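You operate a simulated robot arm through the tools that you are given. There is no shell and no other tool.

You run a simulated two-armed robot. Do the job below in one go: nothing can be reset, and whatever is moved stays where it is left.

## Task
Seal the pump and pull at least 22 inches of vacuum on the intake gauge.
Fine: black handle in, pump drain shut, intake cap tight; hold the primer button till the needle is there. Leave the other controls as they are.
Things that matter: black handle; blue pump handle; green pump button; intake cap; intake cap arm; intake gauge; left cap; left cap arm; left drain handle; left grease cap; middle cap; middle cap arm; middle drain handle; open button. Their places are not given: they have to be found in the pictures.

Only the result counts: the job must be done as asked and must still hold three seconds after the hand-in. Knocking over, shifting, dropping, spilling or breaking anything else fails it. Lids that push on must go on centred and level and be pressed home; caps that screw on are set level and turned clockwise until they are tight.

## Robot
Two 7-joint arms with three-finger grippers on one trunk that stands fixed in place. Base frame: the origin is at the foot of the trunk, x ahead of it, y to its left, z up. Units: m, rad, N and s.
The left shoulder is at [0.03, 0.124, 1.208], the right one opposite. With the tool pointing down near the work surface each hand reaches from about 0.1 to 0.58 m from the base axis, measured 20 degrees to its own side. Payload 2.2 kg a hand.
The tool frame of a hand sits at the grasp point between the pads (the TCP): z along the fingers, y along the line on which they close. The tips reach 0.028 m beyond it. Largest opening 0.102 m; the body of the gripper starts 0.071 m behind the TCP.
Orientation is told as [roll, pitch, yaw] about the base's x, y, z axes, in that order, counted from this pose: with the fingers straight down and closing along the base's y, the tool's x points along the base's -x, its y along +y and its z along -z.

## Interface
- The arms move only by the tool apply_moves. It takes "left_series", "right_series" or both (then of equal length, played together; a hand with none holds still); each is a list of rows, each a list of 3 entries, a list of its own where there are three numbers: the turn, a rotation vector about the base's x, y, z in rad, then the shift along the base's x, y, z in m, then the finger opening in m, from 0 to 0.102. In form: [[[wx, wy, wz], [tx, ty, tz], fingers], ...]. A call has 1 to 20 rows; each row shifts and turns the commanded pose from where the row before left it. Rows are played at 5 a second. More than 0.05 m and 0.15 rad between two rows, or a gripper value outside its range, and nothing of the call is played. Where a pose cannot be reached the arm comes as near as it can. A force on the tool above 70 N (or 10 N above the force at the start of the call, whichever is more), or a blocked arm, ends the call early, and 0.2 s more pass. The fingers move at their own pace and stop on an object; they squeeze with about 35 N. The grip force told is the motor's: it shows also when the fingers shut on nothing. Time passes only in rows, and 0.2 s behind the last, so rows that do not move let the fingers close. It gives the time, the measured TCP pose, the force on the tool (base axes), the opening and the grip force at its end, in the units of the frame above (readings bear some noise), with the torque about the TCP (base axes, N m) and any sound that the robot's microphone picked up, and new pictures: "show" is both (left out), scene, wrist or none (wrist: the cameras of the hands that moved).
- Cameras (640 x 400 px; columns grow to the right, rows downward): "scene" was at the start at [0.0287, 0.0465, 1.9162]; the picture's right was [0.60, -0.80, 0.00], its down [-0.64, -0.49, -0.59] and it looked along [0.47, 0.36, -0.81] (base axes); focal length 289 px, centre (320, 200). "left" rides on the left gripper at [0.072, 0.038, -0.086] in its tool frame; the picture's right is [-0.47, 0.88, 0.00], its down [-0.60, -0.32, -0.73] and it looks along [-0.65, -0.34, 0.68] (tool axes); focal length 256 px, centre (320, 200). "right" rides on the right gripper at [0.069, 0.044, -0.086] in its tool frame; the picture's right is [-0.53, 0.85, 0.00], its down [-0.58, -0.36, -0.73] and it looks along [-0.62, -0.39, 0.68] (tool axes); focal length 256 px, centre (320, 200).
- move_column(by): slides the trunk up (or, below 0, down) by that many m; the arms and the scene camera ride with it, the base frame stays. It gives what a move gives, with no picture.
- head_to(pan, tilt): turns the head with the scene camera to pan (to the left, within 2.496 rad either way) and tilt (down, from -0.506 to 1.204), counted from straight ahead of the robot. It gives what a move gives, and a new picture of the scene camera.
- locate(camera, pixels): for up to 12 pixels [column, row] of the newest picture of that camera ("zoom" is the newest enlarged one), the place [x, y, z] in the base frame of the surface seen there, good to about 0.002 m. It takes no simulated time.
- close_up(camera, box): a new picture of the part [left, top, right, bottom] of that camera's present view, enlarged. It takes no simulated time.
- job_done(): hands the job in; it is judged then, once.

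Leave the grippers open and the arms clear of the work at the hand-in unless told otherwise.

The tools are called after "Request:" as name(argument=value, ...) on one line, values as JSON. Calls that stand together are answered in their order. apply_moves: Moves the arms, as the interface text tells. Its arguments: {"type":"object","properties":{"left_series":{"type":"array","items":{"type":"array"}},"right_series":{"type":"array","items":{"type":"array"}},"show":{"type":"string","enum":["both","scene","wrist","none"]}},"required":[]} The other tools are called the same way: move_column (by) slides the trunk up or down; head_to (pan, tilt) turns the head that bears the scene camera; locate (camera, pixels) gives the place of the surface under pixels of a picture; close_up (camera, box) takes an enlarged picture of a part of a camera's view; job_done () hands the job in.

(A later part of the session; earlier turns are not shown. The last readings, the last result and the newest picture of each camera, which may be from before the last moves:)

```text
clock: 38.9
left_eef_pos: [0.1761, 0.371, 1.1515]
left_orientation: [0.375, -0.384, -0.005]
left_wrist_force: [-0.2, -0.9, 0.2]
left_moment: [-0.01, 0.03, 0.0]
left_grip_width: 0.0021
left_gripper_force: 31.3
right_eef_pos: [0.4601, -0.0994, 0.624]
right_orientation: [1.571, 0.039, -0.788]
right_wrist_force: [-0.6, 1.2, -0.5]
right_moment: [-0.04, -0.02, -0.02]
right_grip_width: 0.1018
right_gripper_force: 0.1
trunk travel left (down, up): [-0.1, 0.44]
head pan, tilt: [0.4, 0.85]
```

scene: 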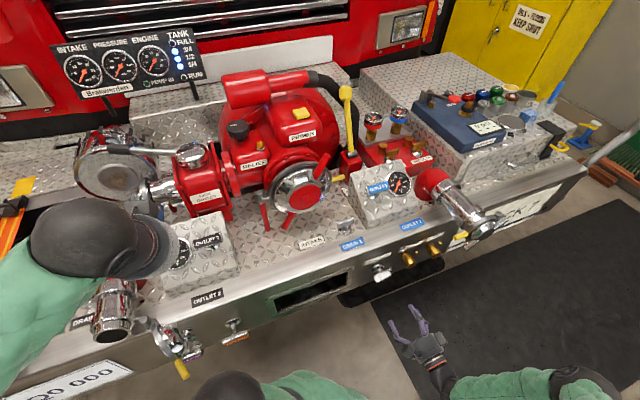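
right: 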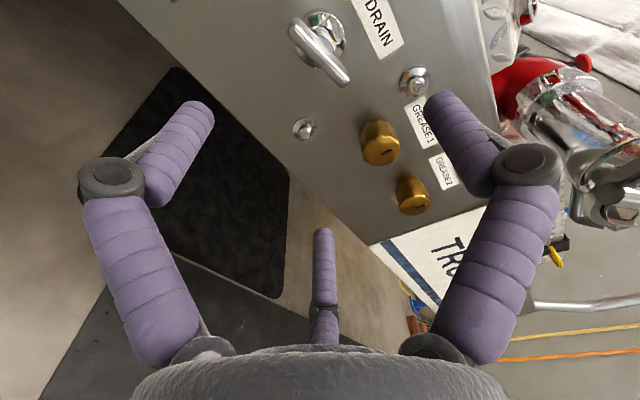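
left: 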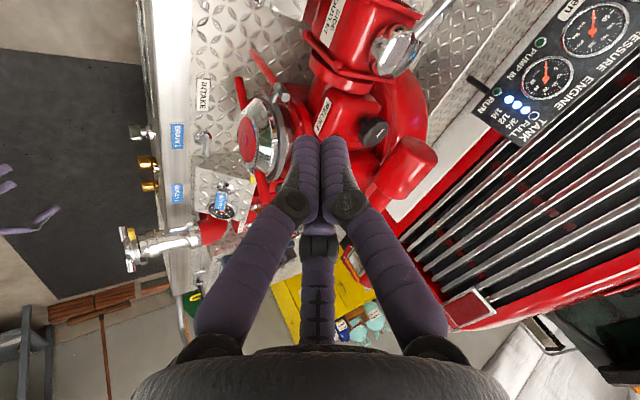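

I check the tap's new position in enlargement.

Request:
close_up(camera="scene", box=[350, 240, 450, 302])

Request:
close_up(camera="scene", box=[240, 140, 360, 240])

Request:
close_up(camera="scene", box=[150, 200, 270, 275])

Request:
close_up(camera="scene", box=[80, 270, 280, 395])

```text
6.40 times, centred on (400, 271) of scene
```

zoom: 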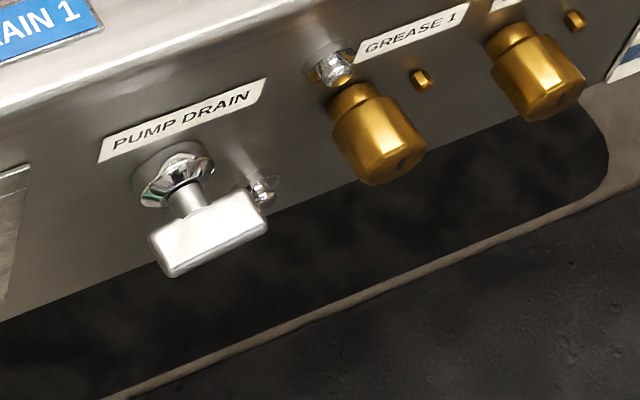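

```text
4.00 times, centred on (300, 190) of scene
```

zoom: 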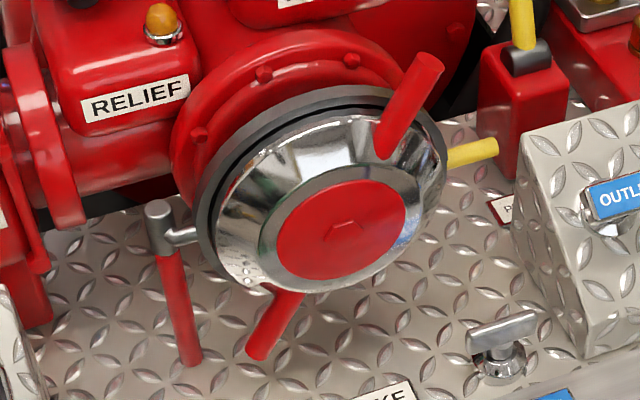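

```text
5.33 times, centred on (210, 238) of scene
```

zoom: 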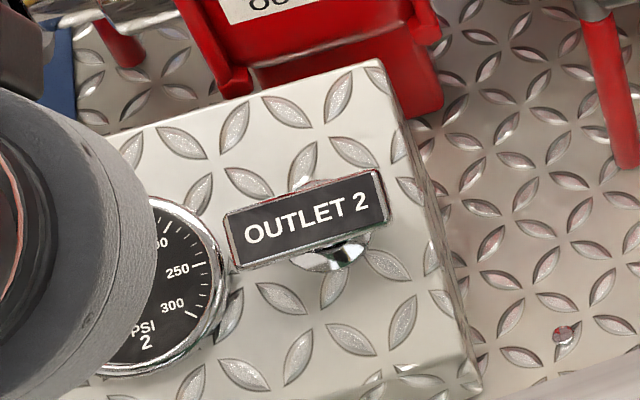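

```text
3.20 times, centred on (180, 332) of scene
```

zoom: 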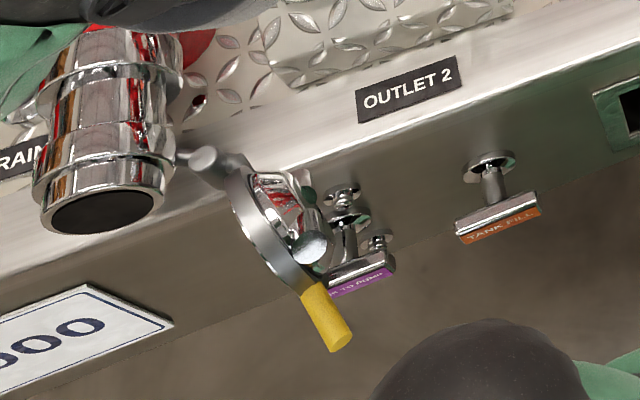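

The tap now lies level like DRAIN 1: shut. OUTLET 2 plate is against its box. Next the intake cap: I measure its lugs, ring and surroundings from this view.

Request:
close_up(camera="scene", box=[250, 140, 370, 240])

Request:
locate(camera="zoom", pixels=[[385, 65], [365, 110], [350, 140], [335, 150], [290, 225], [225, 335], [245, 300], [360, 80], [240, 95], [450, 150], [160, 180], [395, 165]])

Request:
locate(camera="zoom", pixels=[[120, 215], [140, 330], [505, 30], [480, 90], [490, 150], [300, 50], [260, 180], [330, 180], [290, 270], [350, 230], [230, 230], [200, 60]])

```text
4.00 times, centred on (310, 190) of scene
```

zoom: 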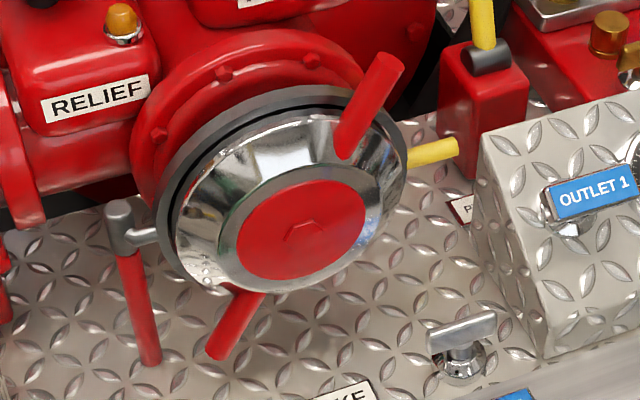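

```text
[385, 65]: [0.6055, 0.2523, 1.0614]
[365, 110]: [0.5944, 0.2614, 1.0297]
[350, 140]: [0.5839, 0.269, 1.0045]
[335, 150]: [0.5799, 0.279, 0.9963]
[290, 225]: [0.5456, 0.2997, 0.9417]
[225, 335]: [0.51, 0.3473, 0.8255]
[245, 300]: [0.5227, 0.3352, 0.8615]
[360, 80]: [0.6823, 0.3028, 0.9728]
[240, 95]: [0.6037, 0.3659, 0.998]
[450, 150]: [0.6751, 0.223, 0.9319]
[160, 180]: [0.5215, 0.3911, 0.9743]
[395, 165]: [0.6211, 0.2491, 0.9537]
```

```text
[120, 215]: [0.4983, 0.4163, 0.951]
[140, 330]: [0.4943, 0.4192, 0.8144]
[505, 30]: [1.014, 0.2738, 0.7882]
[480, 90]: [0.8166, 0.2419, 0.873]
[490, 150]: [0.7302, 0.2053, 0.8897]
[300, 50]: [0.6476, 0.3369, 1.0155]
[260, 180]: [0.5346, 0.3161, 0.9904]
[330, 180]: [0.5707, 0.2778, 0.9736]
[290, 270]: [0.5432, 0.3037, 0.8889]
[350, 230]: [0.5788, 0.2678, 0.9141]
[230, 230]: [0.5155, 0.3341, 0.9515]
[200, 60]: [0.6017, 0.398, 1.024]
```

The lugs lie in the plane f ≈ 0.605–0.627, along 64° above level, centre ≈ (r 0.182, z 0.932); the ring behind starts at f ≈ 0.645. I swing the right hand up in front of the cap, roll it so the fingers will close across the upper lug, staying at f ≤ 0.40.

Request:
apply_moves(right_series=[[[-0.1025, -0.1025, 0], [-0.0008, 0.0213, 0.0416], 0.102], [[-0.1025, -0.1025, 0], [-0.0008, 0.0213, 0.0416], 0.102], [[-0.1025, -0.1025, 0], [-0.0008, 0.0213, 0.0416], 0.102], [[-0.1025, -0.1025, 0], [-0.0008, 0.0213, 0.0416], 0.102], [[-0.1025, -0.1025, 0], [-0.0008, 0.0213, 0.0416], 0.102], [[-0.1025, -0.1025, 0], [-0.0008, 0.0213, 0.0416], 0.102], [[-0.1025, -0.1025, 0], [-0.0008, 0.0213, 0.0416], 0.102], [[-0.1025, -0.1025, 0], [-0.0008, 0.0213, 0.0416], 0.102], [[0, 0, 0], [-0.0008, 0.0213, 0.0416], 0.102], [[0, 0, 0], [-0.0008, 0.0213, 0.0416], 0.102]], show="both")

```text
clock: 41.1
left_eef_pos: [0.1762, 0.369, 1.1522]
left_orientation: [0.375, -0.385, -0.005]
left_wrist_force: [0.3, -0.4, 0.0]
left_moment: [-0.02, 0.02, 0.03]
left_grip_width: 0.0023
left_gripper_force: 31.6
right_eef_pos: [0.4495, 0.1162, 1.0415]
right_orientation: [1.578, -1.12, -0.792]
right_wrist_force: [-0.1, -0.6, 0.7]
right_moment: [0.01, -0.01, -0.01]
right_grip_width: 0.1019
right_gripper_force: 0.0
trunk travel left (down, up): [-0.1, 0.44]
head pan, tilt: [0.4, 0.85]
```

scene: 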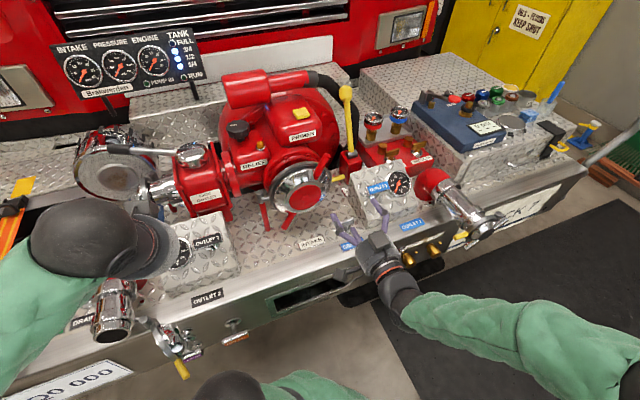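
right: 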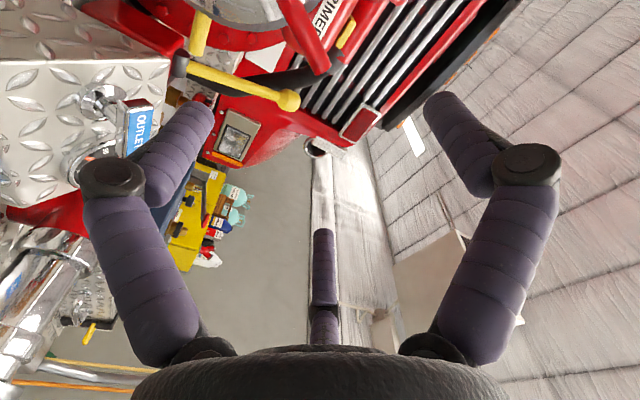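

The hand is at (f 0.40, r 0.236, z 1.0415). To keep the lower fingers off the chrome cone I grip nearer the lug's tip (r 0.247, z 1.053) with the opening reduced to 60 mm. I advance to f ≈ 0.57 first.

Request:
apply_moves(right_series=[[[0, 0, 0], [0.008, -0.008, 0.0115], 0.06], [[0, 0, 0], [0.0301, 0.0301, 0], 0.06], [[0, 0, 0], [0.0301, 0.0301, 0], 0.06], [[0, 0, 0], [0.0301, 0.0301, 0], 0.06], [[0, 0, 0], [0.0301, 0.0301, 0], 0.06]], show="both")

```text
clock: 42.3
left_eef_pos: [0.1779, 0.3708, 1.1516]
left_orientation: [0.374, -0.385, -0.007]
left_wrist_force: [0.9, 1.1, 0.4]
left_moment: [-0.02, 0.04, 0.01]
left_grip_width: 0.0024
left_gripper_force: 31.3
right_eef_pos: [0.5801, 0.2278, 1.053]
right_orientation: [1.576, -1.118, -0.792]
right_wrist_force: [0.2, 0.3, 0.5]
right_moment: [0.03, -0.01, 0.0]
right_grip_width: 0.0599
right_gripper_force: 0.1
trunk travel left (down, up): [-0.1, 0.44]
head pan, tilt: [0.4, 0.85]
```

scene: 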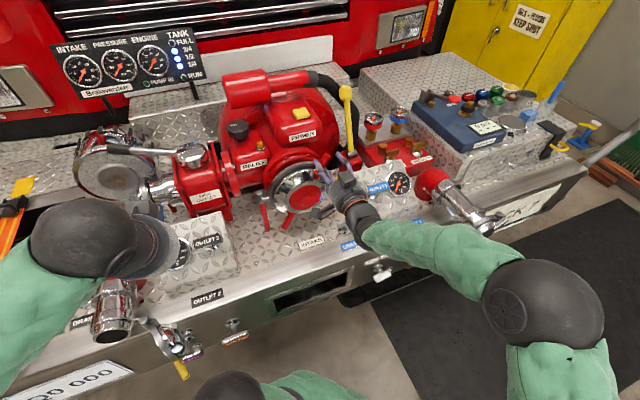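
right: 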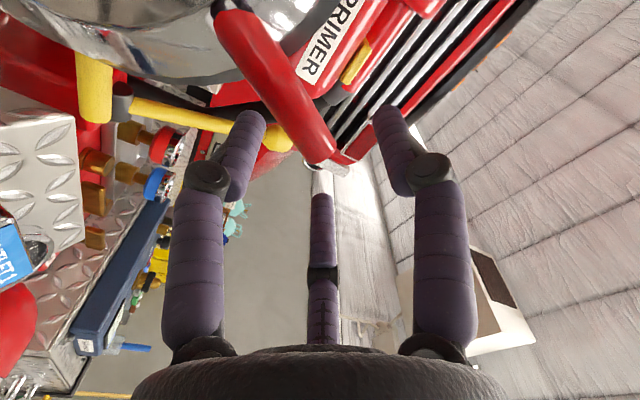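

The lug lies between the fingers, its tip at (318, 160). I locate the lug from this camera.

Request:
locate(camera="right", pixels=[[317, 155], [305, 130], [285, 100], [260, 70], [240, 35], [300, 145], [325, 140], [300, 10], [130, 40]])

Request:
close_up(camera="right", box=[180, 0, 440, 200])

```text
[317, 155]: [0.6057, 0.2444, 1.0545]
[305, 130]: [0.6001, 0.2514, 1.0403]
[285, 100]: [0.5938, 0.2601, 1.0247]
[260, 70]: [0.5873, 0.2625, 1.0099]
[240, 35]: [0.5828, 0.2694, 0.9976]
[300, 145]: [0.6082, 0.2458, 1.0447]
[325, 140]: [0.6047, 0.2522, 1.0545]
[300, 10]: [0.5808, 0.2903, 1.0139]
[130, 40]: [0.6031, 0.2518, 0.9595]
```

```text
2.00 times, centred on (310, 100) of right
```

zoom: 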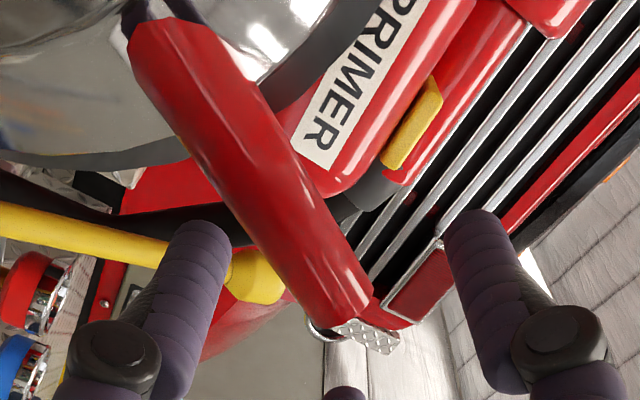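

TCP r matches the lug's axis (r ≈ 0.250). I shift 1 cm down along the lug, move forward to f = 0.600 and close.

Request:
apply_moves(right_series=[[[0, 0, 0], [-0.0035, 0.0035, -0.009], 0.06], [[0, 0, 0], [0.0203, 0.0203, 0], 0.06], [[0, 0, 0], [0, 0, 0], 0.0], [[0, 0, 0], [0, 0, 0], 0.0], [[0, 0, 0], [0, 0, 0], 0.0]], show="both")

```text
clock: 43.5
left_eef_pos: [0.1786, 0.3696, 1.1512]
left_orientation: [0.374, -0.382, -0.006]
left_wrist_force: [-0.6, -0.3, -0.6]
left_moment: [-0.01, -0.01, 0.02]
left_grip_width: 0.0021
left_gripper_force: 31.0
right_eef_pos: [0.5971, 0.2522, 1.0437]
right_orientation: [1.57, -1.117, -0.787]
right_wrist_force: [7.1, -1.5, -9.9]
right_moment: [-0.43, -1.43, -0.68]
right_grip_width: 0.0344
right_gripper_force: 44.8
trunk travel left (down, up): [-0.1, 0.44]
head pan, tilt: [0.4, 0.85]
```

scene: 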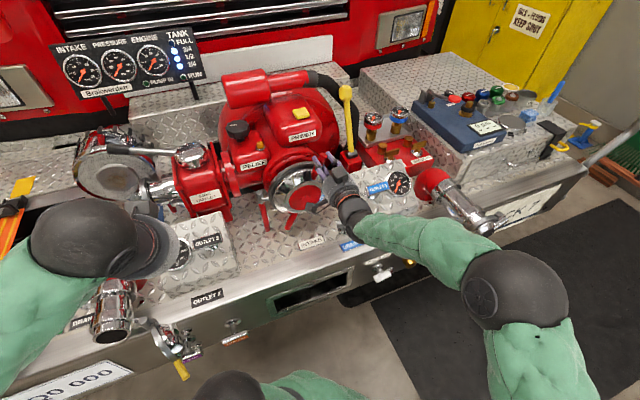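
right: 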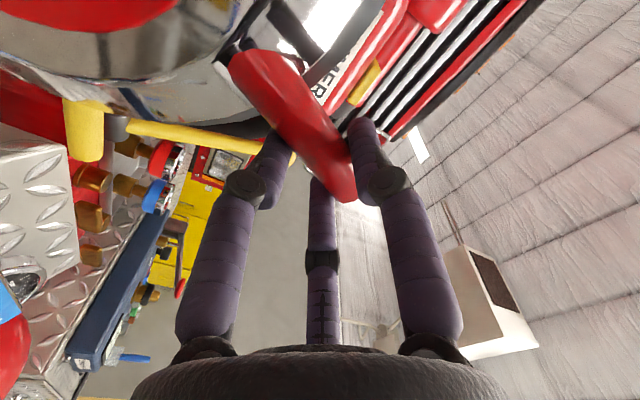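

The lug is held (opening 34 mm, small forces). I turn the cap clockwise along its arc (radius 0.128 m about the centre), first 0.3 rad, and watch the forces.

Request:
apply_moves(right_series=[[[0.0707, 0.0707, 0], [0.0077, -0.0077, -0.0068], 0.0], [[0.0707, 0.0707, 0], [0.0071, -0.0071, -0.0077], 0.0], [[0.0707, 0.0707, 0], [0.0065, -0.0065, -0.0088], 0.0]], show="both")

```text
clock: 44.3
left_eef_pos: [0.1778, 0.3697, 1.1508]
left_orientation: [0.376, -0.383, -0.006]
left_wrist_force: [0.6, 0.7, 1.0]
left_moment: [0.01, 0.02, -0.04]
left_grip_width: 0.0021
left_gripper_force: 31.7
right_eef_pos: [0.6195, 0.2298, 1.0201]
right_orientation: [1.573, -0.817, -0.789]
right_wrist_force: [0.2, -8.8, -9.8]
right_moment: [-1.25, -0.95, -0.09]
right_grip_width: 0.0341
right_gripper_force: 45.0
trunk travel left (down, up): [-0.1, 0.44]
head pan, tilt: [0.4, 0.85]
```

scene: 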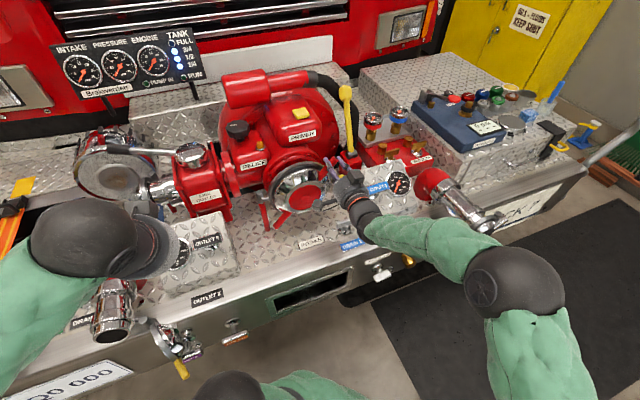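
right: 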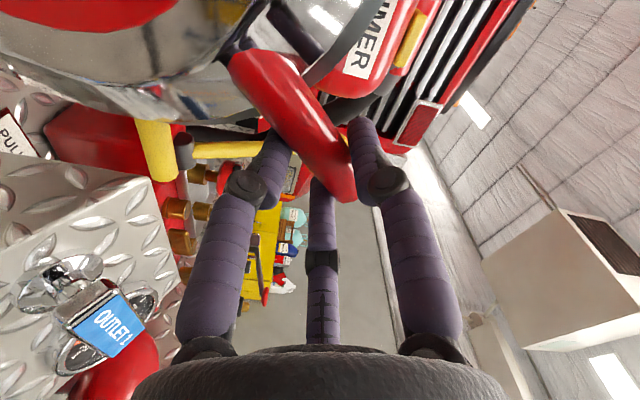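

The cap turns freely with the hand. I continue 0.3 rad more.

Request:
apply_moves(right_series=[[[0.0707, 0.0707, 0], [0.0059, -0.0059, -0.0096], 0.0], [[0.0707, 0.0707, 0], [0.0052, -0.0052, -0.0105], 0.0], [[0.0707, 0.0707, 0], [0.0045, -0.0045, -0.0111], 0.0]], show="both")

```text
clock: 45.1
left_eef_pos: [0.1774, 0.3697, 1.1523]
left_orientation: [0.376, -0.385, -0.005]
left_wrist_force: [-0.4, 0.0, 0.2]
left_moment: [-0.04, 0.02, 0.02]
left_grip_width: 0.0021
left_gripper_force: 31.3
right_eef_pos: [0.6345, 0.2133, 0.9897]
right_orientation: [1.574, -0.516, -0.791]
right_wrist_force: [5.2, -9.7, -8.3]
right_moment: [-1.28, -1.28, -0.44]
right_grip_width: 0.0339
right_gripper_force: 44.9
trunk travel left (down, up): [-0.1, 0.44]
head pan, tilt: [0.4, 0.85]
```

scene: 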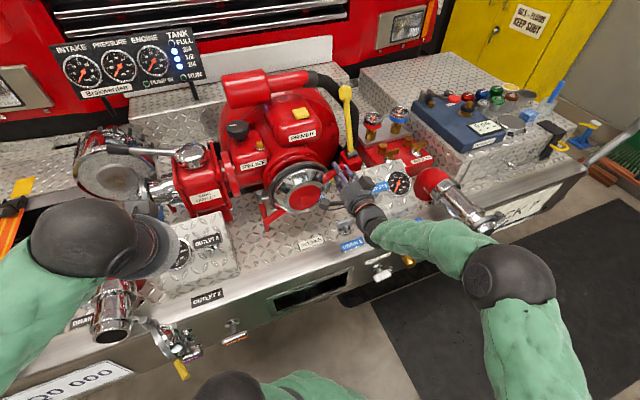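
right: 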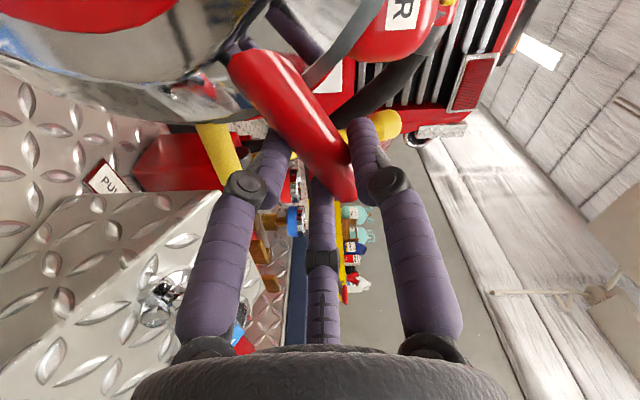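

Still turning easily. Ahead is the yellow arm of the cap ring; I check its depth before going on.

Request:
locate(camera="right", pixels=[[215, 145], [228, 165], [205, 130], [120, 170], [200, 200], [330, 150], [300, 100], [250, 60]])

Request:
close_up(camera="right", box=[120, 60, 420, 240])

Request:
close_up(camera="scene", box=[250, 140, 410, 240])

```text
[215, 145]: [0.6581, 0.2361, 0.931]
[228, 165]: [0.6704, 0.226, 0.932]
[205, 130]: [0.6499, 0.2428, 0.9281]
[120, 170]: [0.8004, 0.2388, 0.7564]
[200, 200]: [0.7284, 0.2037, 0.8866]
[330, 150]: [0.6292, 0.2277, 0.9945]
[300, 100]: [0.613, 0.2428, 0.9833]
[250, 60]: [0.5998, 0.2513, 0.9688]
```

```text
2.13 times, centred on (270, 150) of right
```

zoom: 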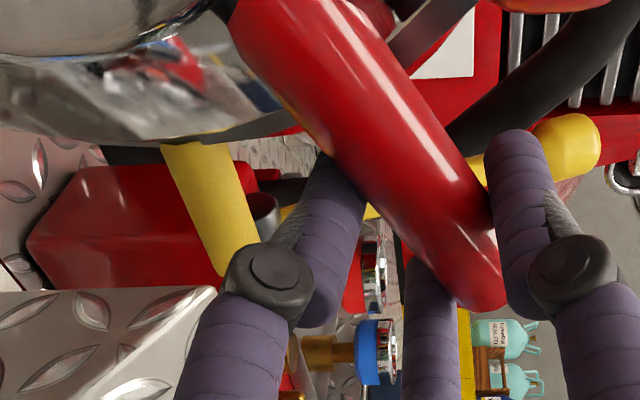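

```text
4.00 times, centred on (330, 190) of scene
```

zoom: 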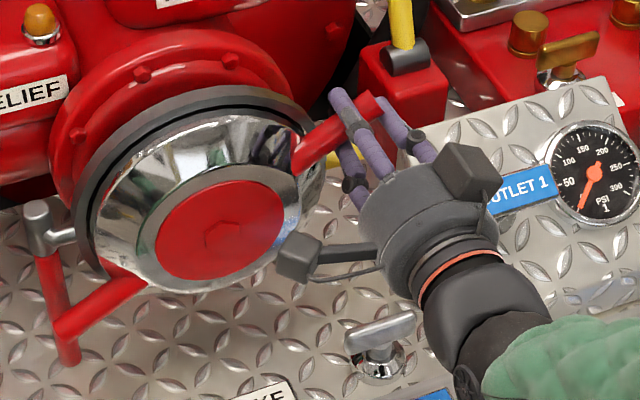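

The yellow arm's front is at f ≈ 0.632; my tips are at ≈ 0.6275, just in front of it. I continue 0.1 rad more carefully.

Request:
apply_moves(right_series=[[[0.0707, 0.0707, 0], [0.0036, -0.0036, -0.0116], 0.0], [[0.0707, 0.0707, 0], [0.0028, -0.0028, -0.0122], 0.0]], show="both")

```text
clock: 45.7
left_eef_pos: [0.1706, 0.3708, 1.1524]
left_orientation: [0.373, -0.388, -0.005]
left_wrist_force: [-0.2, -0.2, -0.1]
left_moment: [0.0, -0.01, -0.01]
left_grip_width: 0.0021
left_gripper_force: 31.0
right_eef_pos: [0.6361, 0.2143, 0.9837]
right_orientation: [1.604, -0.337, -0.79]
right_wrist_force: [-18.7, 29.9, 48.6]
right_moment: [-1.45, -1.08, 1.32]
right_grip_width: 0.0393
right_gripper_force: 44.9
trunk travel left (down, up): [-0.1, 0.44]
head pan, tilt: [0.4, 0.85]
```

scene: 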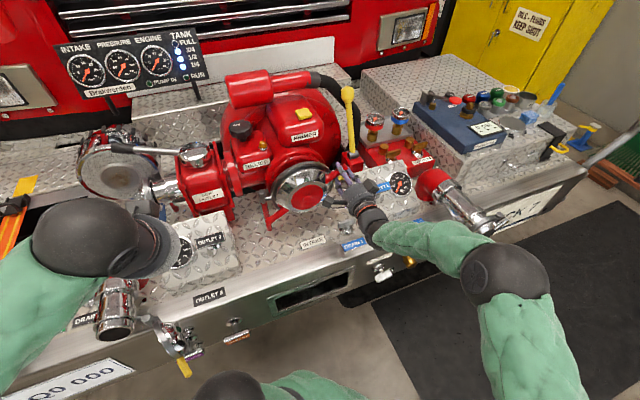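
right: 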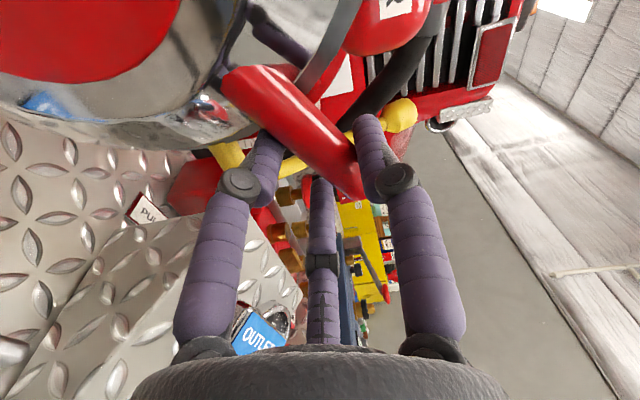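

The hand now meets ~58 N tangentially (about 7 N·m on the cap) and lags at θ ≈ 24–26°, so the cap has either become tight or something blocks. I look closely.

Request:
close_up(camera="scene", box=[250, 140, 410, 240])

Request:
close_up(camera="right", box=[150, 40, 450, 240])

Request:
locate(camera="right", pixels=[[355, 185], [330, 160], [300, 130], [270, 100], [240, 80], [350, 165], [320, 140], [230, 155], [215, 145]])

```text
4.00 times, centred on (330, 190) of scene
```

zoom: 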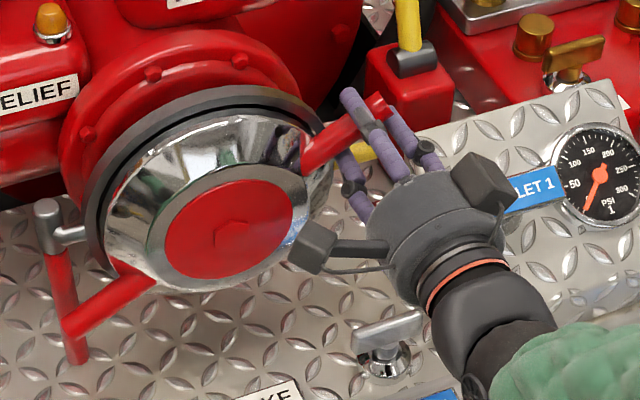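

```text
2.00 times, centred on (300, 140) of right
```

zoom: 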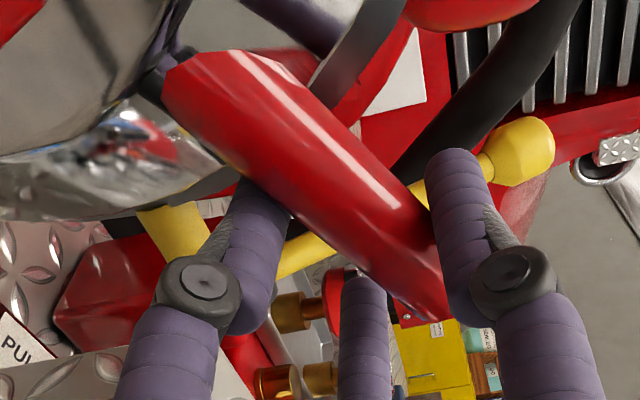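

```text
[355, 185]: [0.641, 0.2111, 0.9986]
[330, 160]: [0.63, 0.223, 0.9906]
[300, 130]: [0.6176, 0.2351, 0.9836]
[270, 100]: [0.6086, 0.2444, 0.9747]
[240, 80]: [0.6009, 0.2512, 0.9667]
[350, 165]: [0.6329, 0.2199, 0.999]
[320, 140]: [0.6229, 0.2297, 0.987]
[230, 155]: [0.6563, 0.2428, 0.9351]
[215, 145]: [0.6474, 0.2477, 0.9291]
```

The lug now stands at ~29° (turned ~35° from the start). I ease the hand back to where it is, open the fingers only to 60 mm, and back out along −F, to test afterwards by pressing on the lug from above.

Request:
apply_moves(right_series=[[[-0.0707, -0.0707, 0], [-0.005, 0.005, 0.017], 0.0], [[0, 0, 0], [0, 0, 0], 0.0], [[0, 0, 0], [0, 0, 0], 0.06], [[0, 0, 0], [0, 0, 0], 0.06], [[0, 0, 0], [-0.0141, -0.0141, 0], 0.06], [[0, 0, 0], [-0.0283, -0.0283, 0], 0.06], [[0, 0, 0], [-0.0283, -0.0283, 0], 0.06]], show="both")

```text
clock: 47.3
left_eef_pos: [0.1758, 0.3694, 1.1525]
left_orientation: [0.374, -0.383, -0.006]
left_wrist_force: [-0.5, -0.3, 1.3]
left_moment: [0.02, -0.03, 0.01]
left_grip_width: 0.0022
left_gripper_force: 31.7
right_eef_pos: [0.5642, 0.142, 0.9825]
right_orientation: [1.573, -0.418, -0.789]
right_wrist_force: [-0.4, -0.1, 0.5]
right_moment: [0.01, -0.01, 0.02]
right_grip_width: 0.06
right_gripper_force: 0.0
trunk travel left (down, up): [-0.1, 0.44]
head pan, tilt: [0.4, 0.85]
```

scene: 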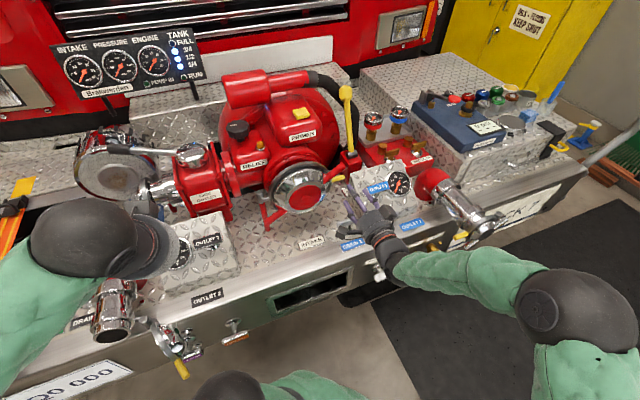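
right: 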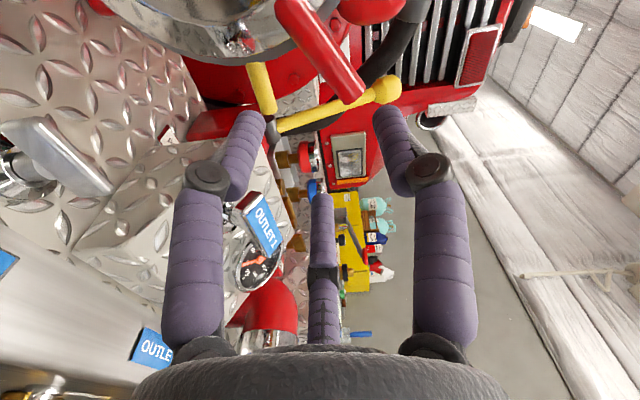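

Test: I close the fingers, place them above the lug (tips at f ≈ 0.622), and press down along the clockwise tangent.

Request:
apply_moves(right_series=[[[0, 0, 0], [-0.0125, 0.0125, 0.0258], 0.0], [[0, 0, 0], [-0.0126, 0.0126, 0.0257], 0.0], [[0, 0, 0], [0, 0, 0], 0.0], [[0, 0, 0], [0.0336, 0.0336, 0], 0.0], [[0, 0, 0], [0.0336, 0.0336, 0], 0.0], [[0, 0, 0], [0.0034, -0.0034, -0.0088], 0.0], [[0, 0, 0], [0.0034, -0.0034, -0.0088], 0.0]], show="both")

```text
clock: 48.9
left_eef_pos: [0.1769, 0.3702, 1.1513]
left_orientation: [0.375, -0.384, -0.006]
left_wrist_force: [1.0, -0.1, -0.2]
left_moment: [-0.02, 0.02, -0.01]
left_grip_width: 0.0018
left_gripper_force: 31.7
right_eef_pos: [0.6136, 0.2279, 1.015]
right_orientation: [1.572, -0.42, -0.789]
right_wrist_force: [0.6, -0.6, 0.6]
right_moment: [0.04, 0.0, -0.03]
right_grip_width: 0.002
right_gripper_force: 31.7
trunk travel left (down, up): [-0.1, 0.44]
head pan, tilt: [0.4, 0.85]
```

scene: 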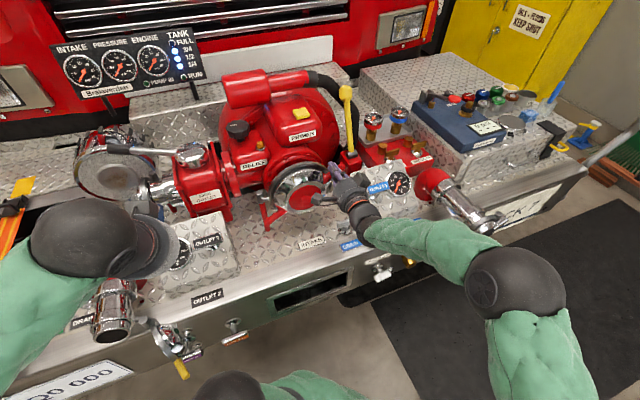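
right: 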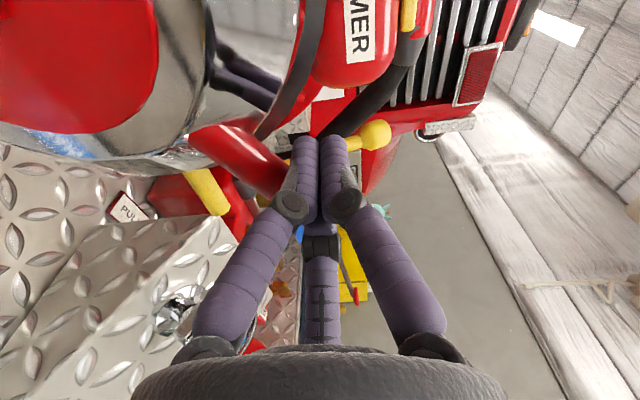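

The closed fingers are right above the lug; no contact force yet. I press on in 1 cm steps.

Request:
apply_moves(right_series=[[[0, 0, 0], [0.0034, -0.0034, -0.0088], 0.0], [[0, 0, 0], [0.0034, -0.0034, -0.0088], 0.0], [[0, 0, 0], [0.0017, -0.0017, -0.0044], 0.0]], show="wrist")

```text
clock: 49.7
left_eef_pos: [0.1724, 0.3717, 1.1522]
left_orientation: [0.371, -0.389, -0.005]
left_wrist_force: [-0.8, -0.7, -0.6]
left_moment: [-0.02, -0.03, 0.01]
left_grip_width: 0.0019
left_gripper_force: 31.2
right_eef_pos: [0.617, 0.2254, 1.0084]
right_orientation: [1.598, -0.433, -0.793]
right_wrist_force: [-20.9, 29.2, 43.9]
right_moment: [0.16, -0.57, 1.12]
right_grip_width: 0.0019
right_gripper_force: 31.4
trunk travel left (down, up): [-0.1, 0.44]
head pan, tilt: [0.4, 0.85]
```

right: 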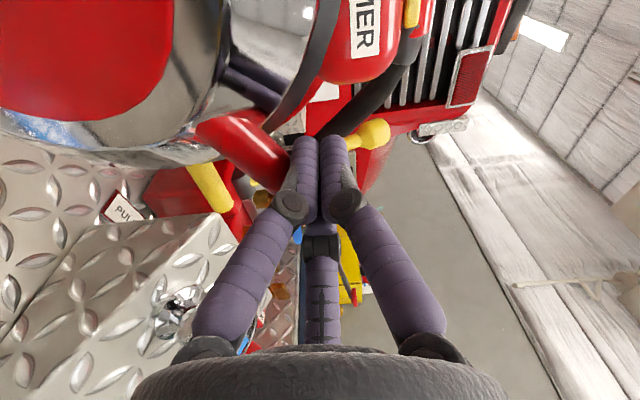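

Pressing only from above, the lug does not move at ~56 N (≈7 N·m): the cap is tight. I give one more small nudge, then withdraw.

Request:
apply_moves(right_series=[[[0, 0, 0], [0.0014, -0.0014, -0.0035], 0.0], [[0, 0, 0], [0, 0, 0], 0.0]], show="none")

```text
clock: 50.4
left_eef_pos: [0.1772, 0.3685, 1.1512]
left_orientation: [0.376, -0.384, -0.01]
left_wrist_force: [-0.5, -0.8, -0.1]
left_moment: [0.0, 0.02, 0.03]
left_grip_width: 0.002
left_gripper_force: 32.0
right_eef_pos: [0.6205, 0.2235, 1.0107]
right_orientation: [1.617, -0.437, -0.794]
right_wrist_force: [-12.4, 16.0, 16.4]
right_moment: [0.14, -0.23, 0.41]
right_grip_width: 0.0021
right_gripper_force: 31.2
trunk travel left (down, up): [-0.1, 0.44]
head pan, tilt: [0.4, 0.85]
stopped in row 2 (right hand): the force on the tool passed its limit at 70 N (the readings are from after the stop); the commanded pose is now the measured one
```

70 N reached without movement: tight. I lift the right hand off the lug, back it out along −F and move it aside to the right.

Request:
apply_moves(right_series=[[[0, 0, 0], [-0.0068, 0.0068, 0.0176], 0.0], [[0, 0, 0], [-0.0068, 0.0068, 0.0176], 0.0], [[0, 0, 0], [-0.033, -0.033, 0], 0.0], [[0, 0, 0], [-0.033, -0.033, 0], 0.0], [[0, 0, 0], [-0.033, -0.033, 0], 0.0], [[0, 0, 0], [-0.033, -0.033, 0], 0.0], [[0, 0, 0], [0.02, -0.044, 0], 0.0], [[0, 0, 0], [0.02, -0.044, 0], 0.0], [[0, 0, 0], [0.0, -0.047, 0], 0.05], [[0, 0, 0], [0.0, -0.047, 0], 0.102]], show="scene")

Request:
head_to(pan=0.6, tilt=0.65)

```text
clock: 52.6
left_eef_pos: [0.1774, 0.3676, 1.1515]
left_orientation: [0.377, -0.385, -0.008]
left_wrist_force: [0.2, 0.0, -0.5]
left_moment: [-0.01, 0.0, -0.03]
left_grip_width: 0.0023
left_gripper_force: 31.0
right_eef_pos: [0.5163, -0.0782, 1.0387]
right_orientation: [1.605, -0.429, -0.793]
right_wrist_force: [-0.8, 0.5, 0.7]
right_moment: [-0.02, -0.02, 0.01]
right_grip_width: 0.1019
right_gripper_force: 0.1
trunk travel left (down, up): [-0.1, 0.44]
head pan, tilt: [0.4, 0.85]
```

scene: 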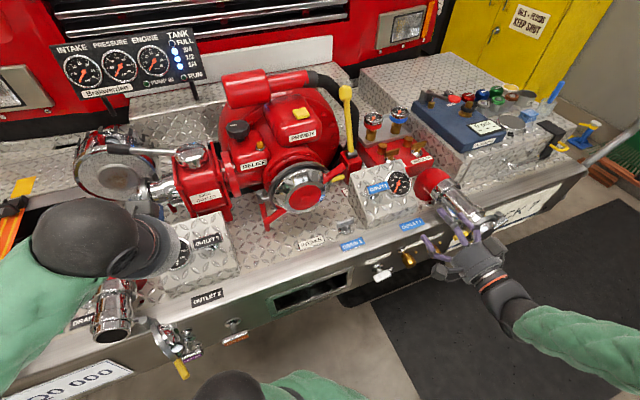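

```text
clock: 53.3
left_eef_pos: [0.1764, 0.3686, 1.1514]
left_orientation: [0.376, -0.383, -0.007]
left_wrist_force: [-1.0, 0.3, -0.1]
left_moment: [-0.02, 0.0, 0.0]
left_grip_width: 0.0019
left_gripper_force: 31.5
right_eef_pos: [0.5163, -0.077, 1.0414]
right_orientation: [1.604, -0.431, -0.791]
right_wrist_force: [-0.1, 0.5, 0.9]
right_moment: [0.02, 0.03, 0.0]
right_grip_width: 0.1021
right_gripper_force: 0.0
trunk travel left (down, up): [-0.1, 0.44]
head pan, tilt: [0.6, 0.649]
```

scene: 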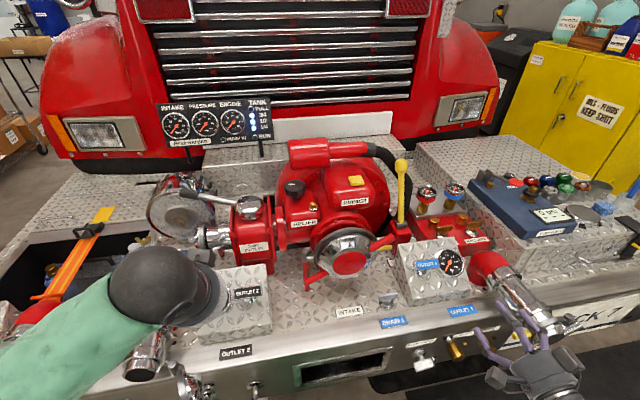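

The primer button is at (356, 181). I enlarge it and measure its face and surroundings.

Request:
close_up(camera="scene", box=[310, 160, 410, 222])

Request:
locate(camera="zoom", pixels=[[290, 130], [270, 125], [330, 130], [300, 145], [285, 150], [285, 195], [230, 170], [340, 180], [285, 260], [240, 230], [360, 230], [230, 130]])

Request:
locate(camera="zoom", pixels=[[300, 120], [310, 125], [265, 135], [310, 140], [200, 30], [300, 80], [590, 130], [590, 250], [440, 350], [250, 330], [120, 170], [350, 150]])

```text
6.40 times, centred on (360, 191) of scene
```

zoom: 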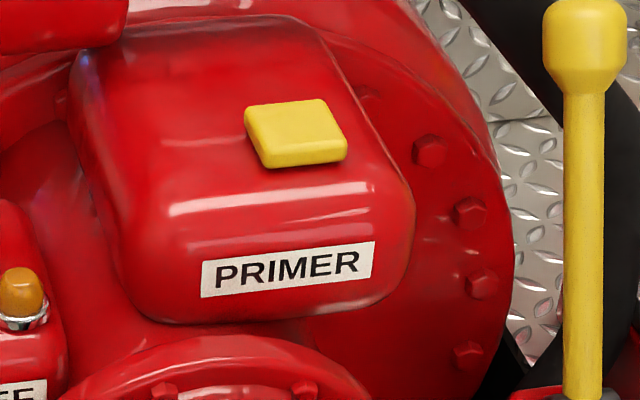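

```text
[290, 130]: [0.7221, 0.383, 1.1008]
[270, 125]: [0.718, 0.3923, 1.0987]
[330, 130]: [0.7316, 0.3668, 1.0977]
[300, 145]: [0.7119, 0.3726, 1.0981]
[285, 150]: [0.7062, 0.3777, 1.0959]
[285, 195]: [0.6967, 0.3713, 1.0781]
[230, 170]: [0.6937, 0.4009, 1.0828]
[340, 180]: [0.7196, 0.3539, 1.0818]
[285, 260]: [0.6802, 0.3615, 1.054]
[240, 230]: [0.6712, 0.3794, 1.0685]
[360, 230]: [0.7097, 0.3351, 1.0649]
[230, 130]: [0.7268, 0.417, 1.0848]
```

```text
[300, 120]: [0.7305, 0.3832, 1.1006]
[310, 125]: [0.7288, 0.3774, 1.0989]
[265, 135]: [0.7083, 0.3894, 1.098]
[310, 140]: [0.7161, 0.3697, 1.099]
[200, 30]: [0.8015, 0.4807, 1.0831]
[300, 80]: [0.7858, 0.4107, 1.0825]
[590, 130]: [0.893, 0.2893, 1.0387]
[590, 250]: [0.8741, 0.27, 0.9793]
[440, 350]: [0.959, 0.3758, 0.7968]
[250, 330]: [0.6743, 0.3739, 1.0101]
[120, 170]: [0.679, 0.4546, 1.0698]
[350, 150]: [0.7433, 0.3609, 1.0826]
```

The button's top is level at z ≈ 1.0995, centred at (0.7205, 0.378): it presses straight down. I raise the trunk again by 0.35 m (both hands are clear above) so the left arm can reach it.

Request:
move_column(by=0.35)

```text
clock: 56.7
left_eef_pos: [0.1771, 0.3697, 1.5016]
left_orientation: [0.375, -0.385, -0.007]
left_wrist_force: [-0.3, 0.3, -0.4]
left_moment: [-0.01, -0.01, -0.03]
left_grip_width: 0.0021
left_gripper_force: 31.0
right_eef_pos: [0.5153, -0.0768, 1.3915]
right_orientation: [1.603, -0.43, -0.793]
right_wrist_force: [-0.2, 0.7, 0.4]
right_moment: [-0.01, 0.03, -0.02]
right_grip_width: 0.102
right_gripper_force: 0.1
trunk travel left (down, up): [-0.45, 0.09]
head pan, tilt: [0.6, 0.649]
```

Now the left hand goes forward to a spot about 10 cm above the button, tilting a bit further forward, while the right hand moves farther aside.

Request:
apply_moves(left_series=[[[0.0177, -0.0177, 0], [0.044, -0.0005, -0.023], 0.0], [[0.0177, -0.0177, 0], [0.044, -0.0005, -0.023], 0.0], [[0.0177, -0.0177, 0], [0.044, -0.0005, -0.023], 0.0], [[0.0177, -0.0177, 0], [0.044, -0.0005, -0.023], 0.0], [[0.0177, -0.0177, 0], [0.044, -0.0005, -0.023], 0.0], [[0.0177, -0.0177, 0], [0.044, -0.0005, -0.023], 0.0], [[0.0177, -0.0177, 0], [0.044, -0.0005, -0.023], 0.0], [[0.0177, -0.0177, 0], [0.044, -0.0005, -0.023], 0.0], [[0.0177, -0.0177, 0], [0.044, -0.0005, -0.023], 0.0], [[0.0177, -0.0177, 0], [0.044, -0.0005, -0.023], 0.0], [[0.0177, -0.0177, 0], [0.044, -0.0005, -0.023], 0.0], [[0.0177, -0.0177, 0], [0.044, -0.0005, -0.023], 0.0]], right_series=[[[0, 0, 0], [-0.008, -0.015, 0], 0.102], [[0, 0, 0], [-0.008, -0.015, 0], 0.102], [[0, 0, 0], [-0.008, -0.015, 0], 0.102], [[0, 0, 0], [-0.008, -0.015, 0], 0.102], [[0, 0, 0], [-0.008, -0.015, 0], 0.102], [[0, 0, 0], [-0.008, -0.015, 0], 0.102], [[0, 0, 0], [-0.008, -0.015, 0], 0.102], [[0, 0, 0], [-0.008, -0.015, 0], 0.102], [[0, 0, 0], [-0.008, -0.015, 0], 0.102], [[0, 0, 0], [-0.008, -0.015, 0], 0.102], [[0, 0, 0], [0, 0, 0], 0.102], [[0, 0, 0], [0, 0, 0], 0.102]], show="both")

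```text
clock: 59.3
left_eef_pos: [0.7036, 0.3595, 1.2244]
left_orientation: [0.63, -0.583, -0.129]
left_wrist_force: [0.3, -0.1, 0.6]
left_moment: [-0.04, 0.03, 0.03]
left_grip_width: 0.002
left_gripper_force: 31.3
right_eef_pos: [0.4378, -0.2273, 1.3882]
right_orientation: [1.603, -0.429, -0.792]
right_wrist_force: [-0.4, -0.1, -1.3]
right_moment: [0.03, 0.02, 0.04]
right_grip_width: 0.1021
right_gripper_force: 0.1
trunk travel left (down, up): [-0.45, 0.09]
head pan, tilt: [0.6, 0.649]
```

scene: 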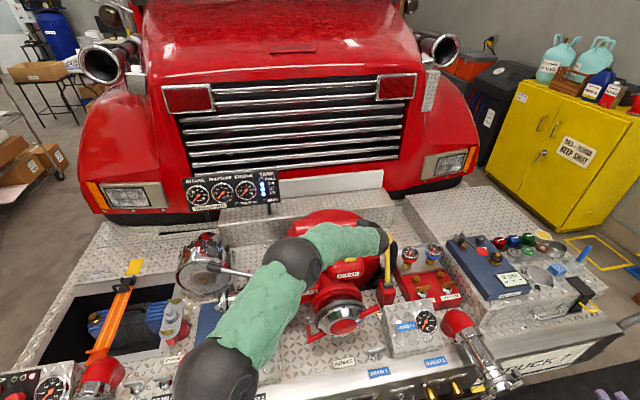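
right: 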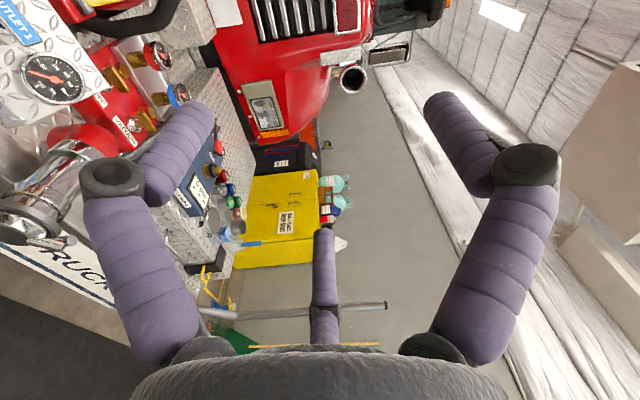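
left: 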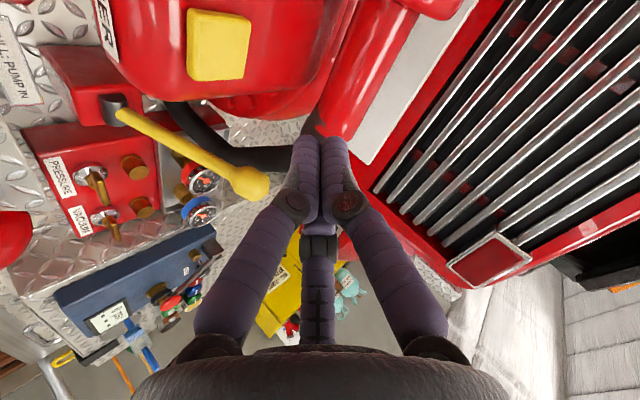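

The hand is over the button; the left camera shows the button at (218, 45). I verify its location from here and zoom on the gauge board for the present needle.

Request:
locate(camera="left", pixels=[[218, 45], [200, 30], [240, 30], [200, 65], [235, 65], [260, 60], [318, 150]])

Request:
close_up(camera="scene", box=[180, 165, 290, 220])

Request:
locate(camera="scene", pixels=[[199, 195], [222, 192], [246, 190]])

```text
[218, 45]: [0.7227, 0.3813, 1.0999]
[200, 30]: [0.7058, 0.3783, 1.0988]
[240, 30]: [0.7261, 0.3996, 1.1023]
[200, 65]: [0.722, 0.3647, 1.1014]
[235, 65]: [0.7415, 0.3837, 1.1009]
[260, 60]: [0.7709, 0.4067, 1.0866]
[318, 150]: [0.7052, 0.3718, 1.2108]
```

```text
5.82 times, centred on (235, 192) of scene
```

zoom: 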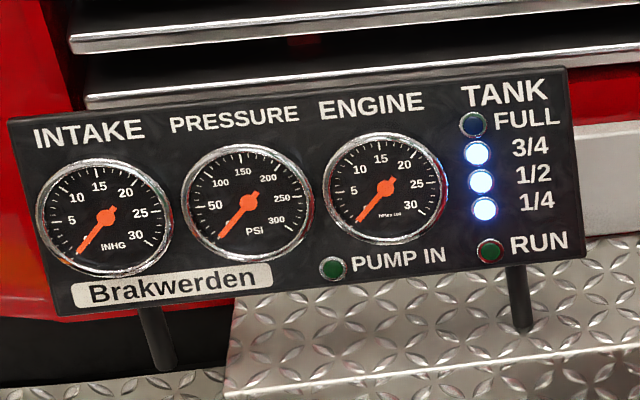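

```text
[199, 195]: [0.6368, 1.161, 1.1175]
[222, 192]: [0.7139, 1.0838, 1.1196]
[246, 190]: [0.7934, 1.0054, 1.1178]
```

The button is centred at (0.7227, 0.3813, 1.100); the INTAKE needle rests at 0. I shift 5 mm over, lower to just above the button.

Request:
apply_moves(left_series=[[[0, 0, 0], [0.0045, 0.0055, -0.03], 0.0], [[0, 0, 0], [0, 0, -0.04], 0.0], [[0, 0, 0], [0, 0, -0.025], 0.0]], show="both")

```text
clock: 60.1
left_eef_pos: [0.7096, 0.3679, 1.1287]
left_orientation: [0.627, -0.582, -0.124]
left_wrist_force: [1.0, 0.0, 0.0]
left_moment: [0.0, -0.02, -0.03]
left_grip_width: 0.002
left_gripper_force: 32.0
right_eef_pos: [0.4348, -0.2276, 1.3896]
right_orientation: [1.604, -0.431, -0.793]
right_wrist_force: [-0.7, 0.4, -0.4]
right_moment: [0.01, 0.03, 0.04]
right_grip_width: 0.1021
right_gripper_force: 0.0
trunk travel left (down, up): [-0.45, 0.09]
head pan, tilt: [0.6, 0.649]
```

scene: 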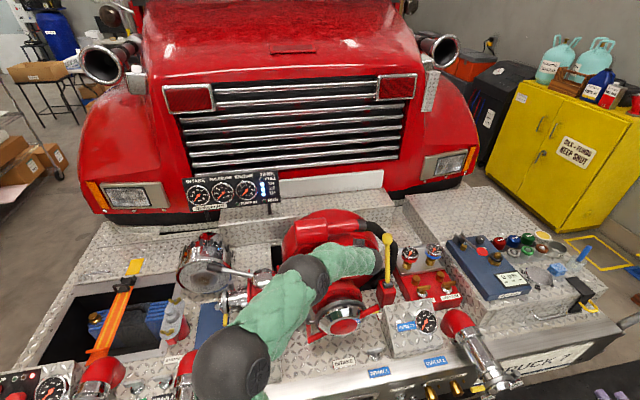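
left: 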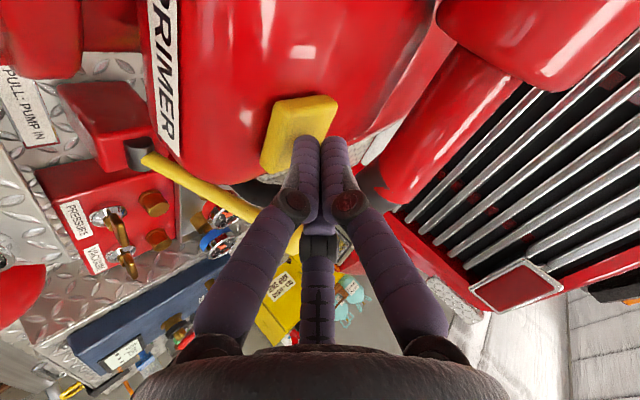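

Tips are ~1 cm above the button. I press down in small steps and watch the force.

Request:
apply_moves(left_series=[[[0, 0, 0], [0, 0, -0.008], 0.0], [[0, 0, 0], [0, 0, -0.004], 0.0], [[0, 0, 0], [0, 0, -0.004], 0.0]], show="both")

Request:
close_up(camera="scene", box=[180, 165, 290, 220])

```text
clock: 60.9
left_eef_pos: [0.7099, 0.3689, 1.1203]
left_orientation: [0.633, -0.589, -0.129]
left_wrist_force: [-2.7, -1.7, 15.3]
left_moment: [0.07, -0.01, 0.05]
left_grip_width: 0.0021
left_gripper_force: 31.5
right_eef_pos: [0.4339, -0.2286, 1.3891]
right_orientation: [1.607, -0.431, -0.794]
right_wrist_force: [-0.1, 0.0, 0.5]
right_moment: [0.0, 0.03, 0.0]
right_grip_width: 0.1021
right_gripper_force: 0.0
trunk travel left (down, up): [-0.45, 0.09]
head pan, tilt: [0.6, 0.649]
heard: click
```

scene: 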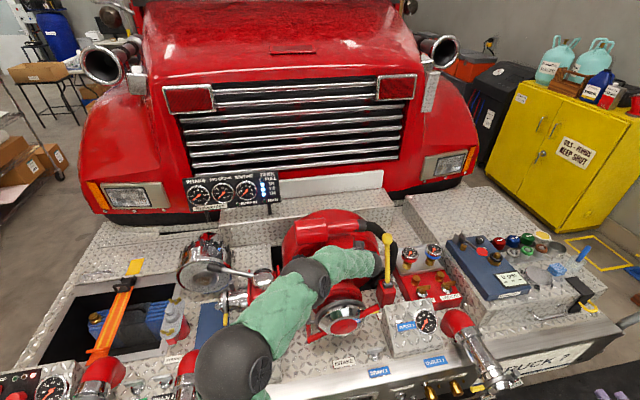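
left: 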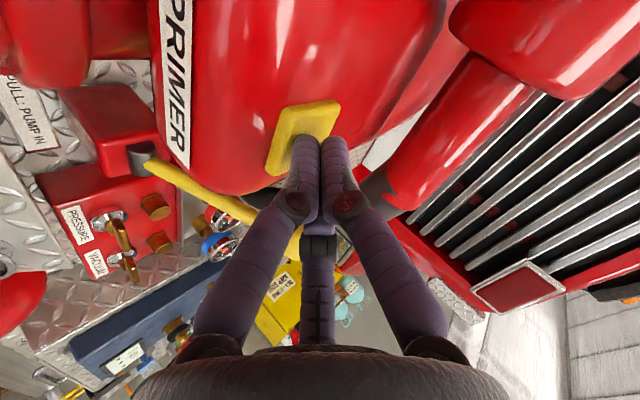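

```text
5.82 times, centred on (235, 192) of scene
```

zoom: 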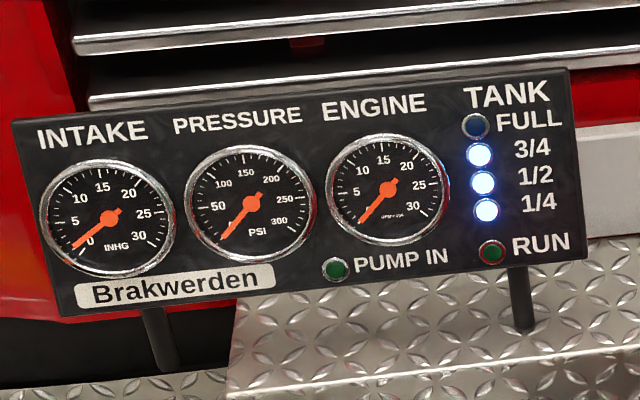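

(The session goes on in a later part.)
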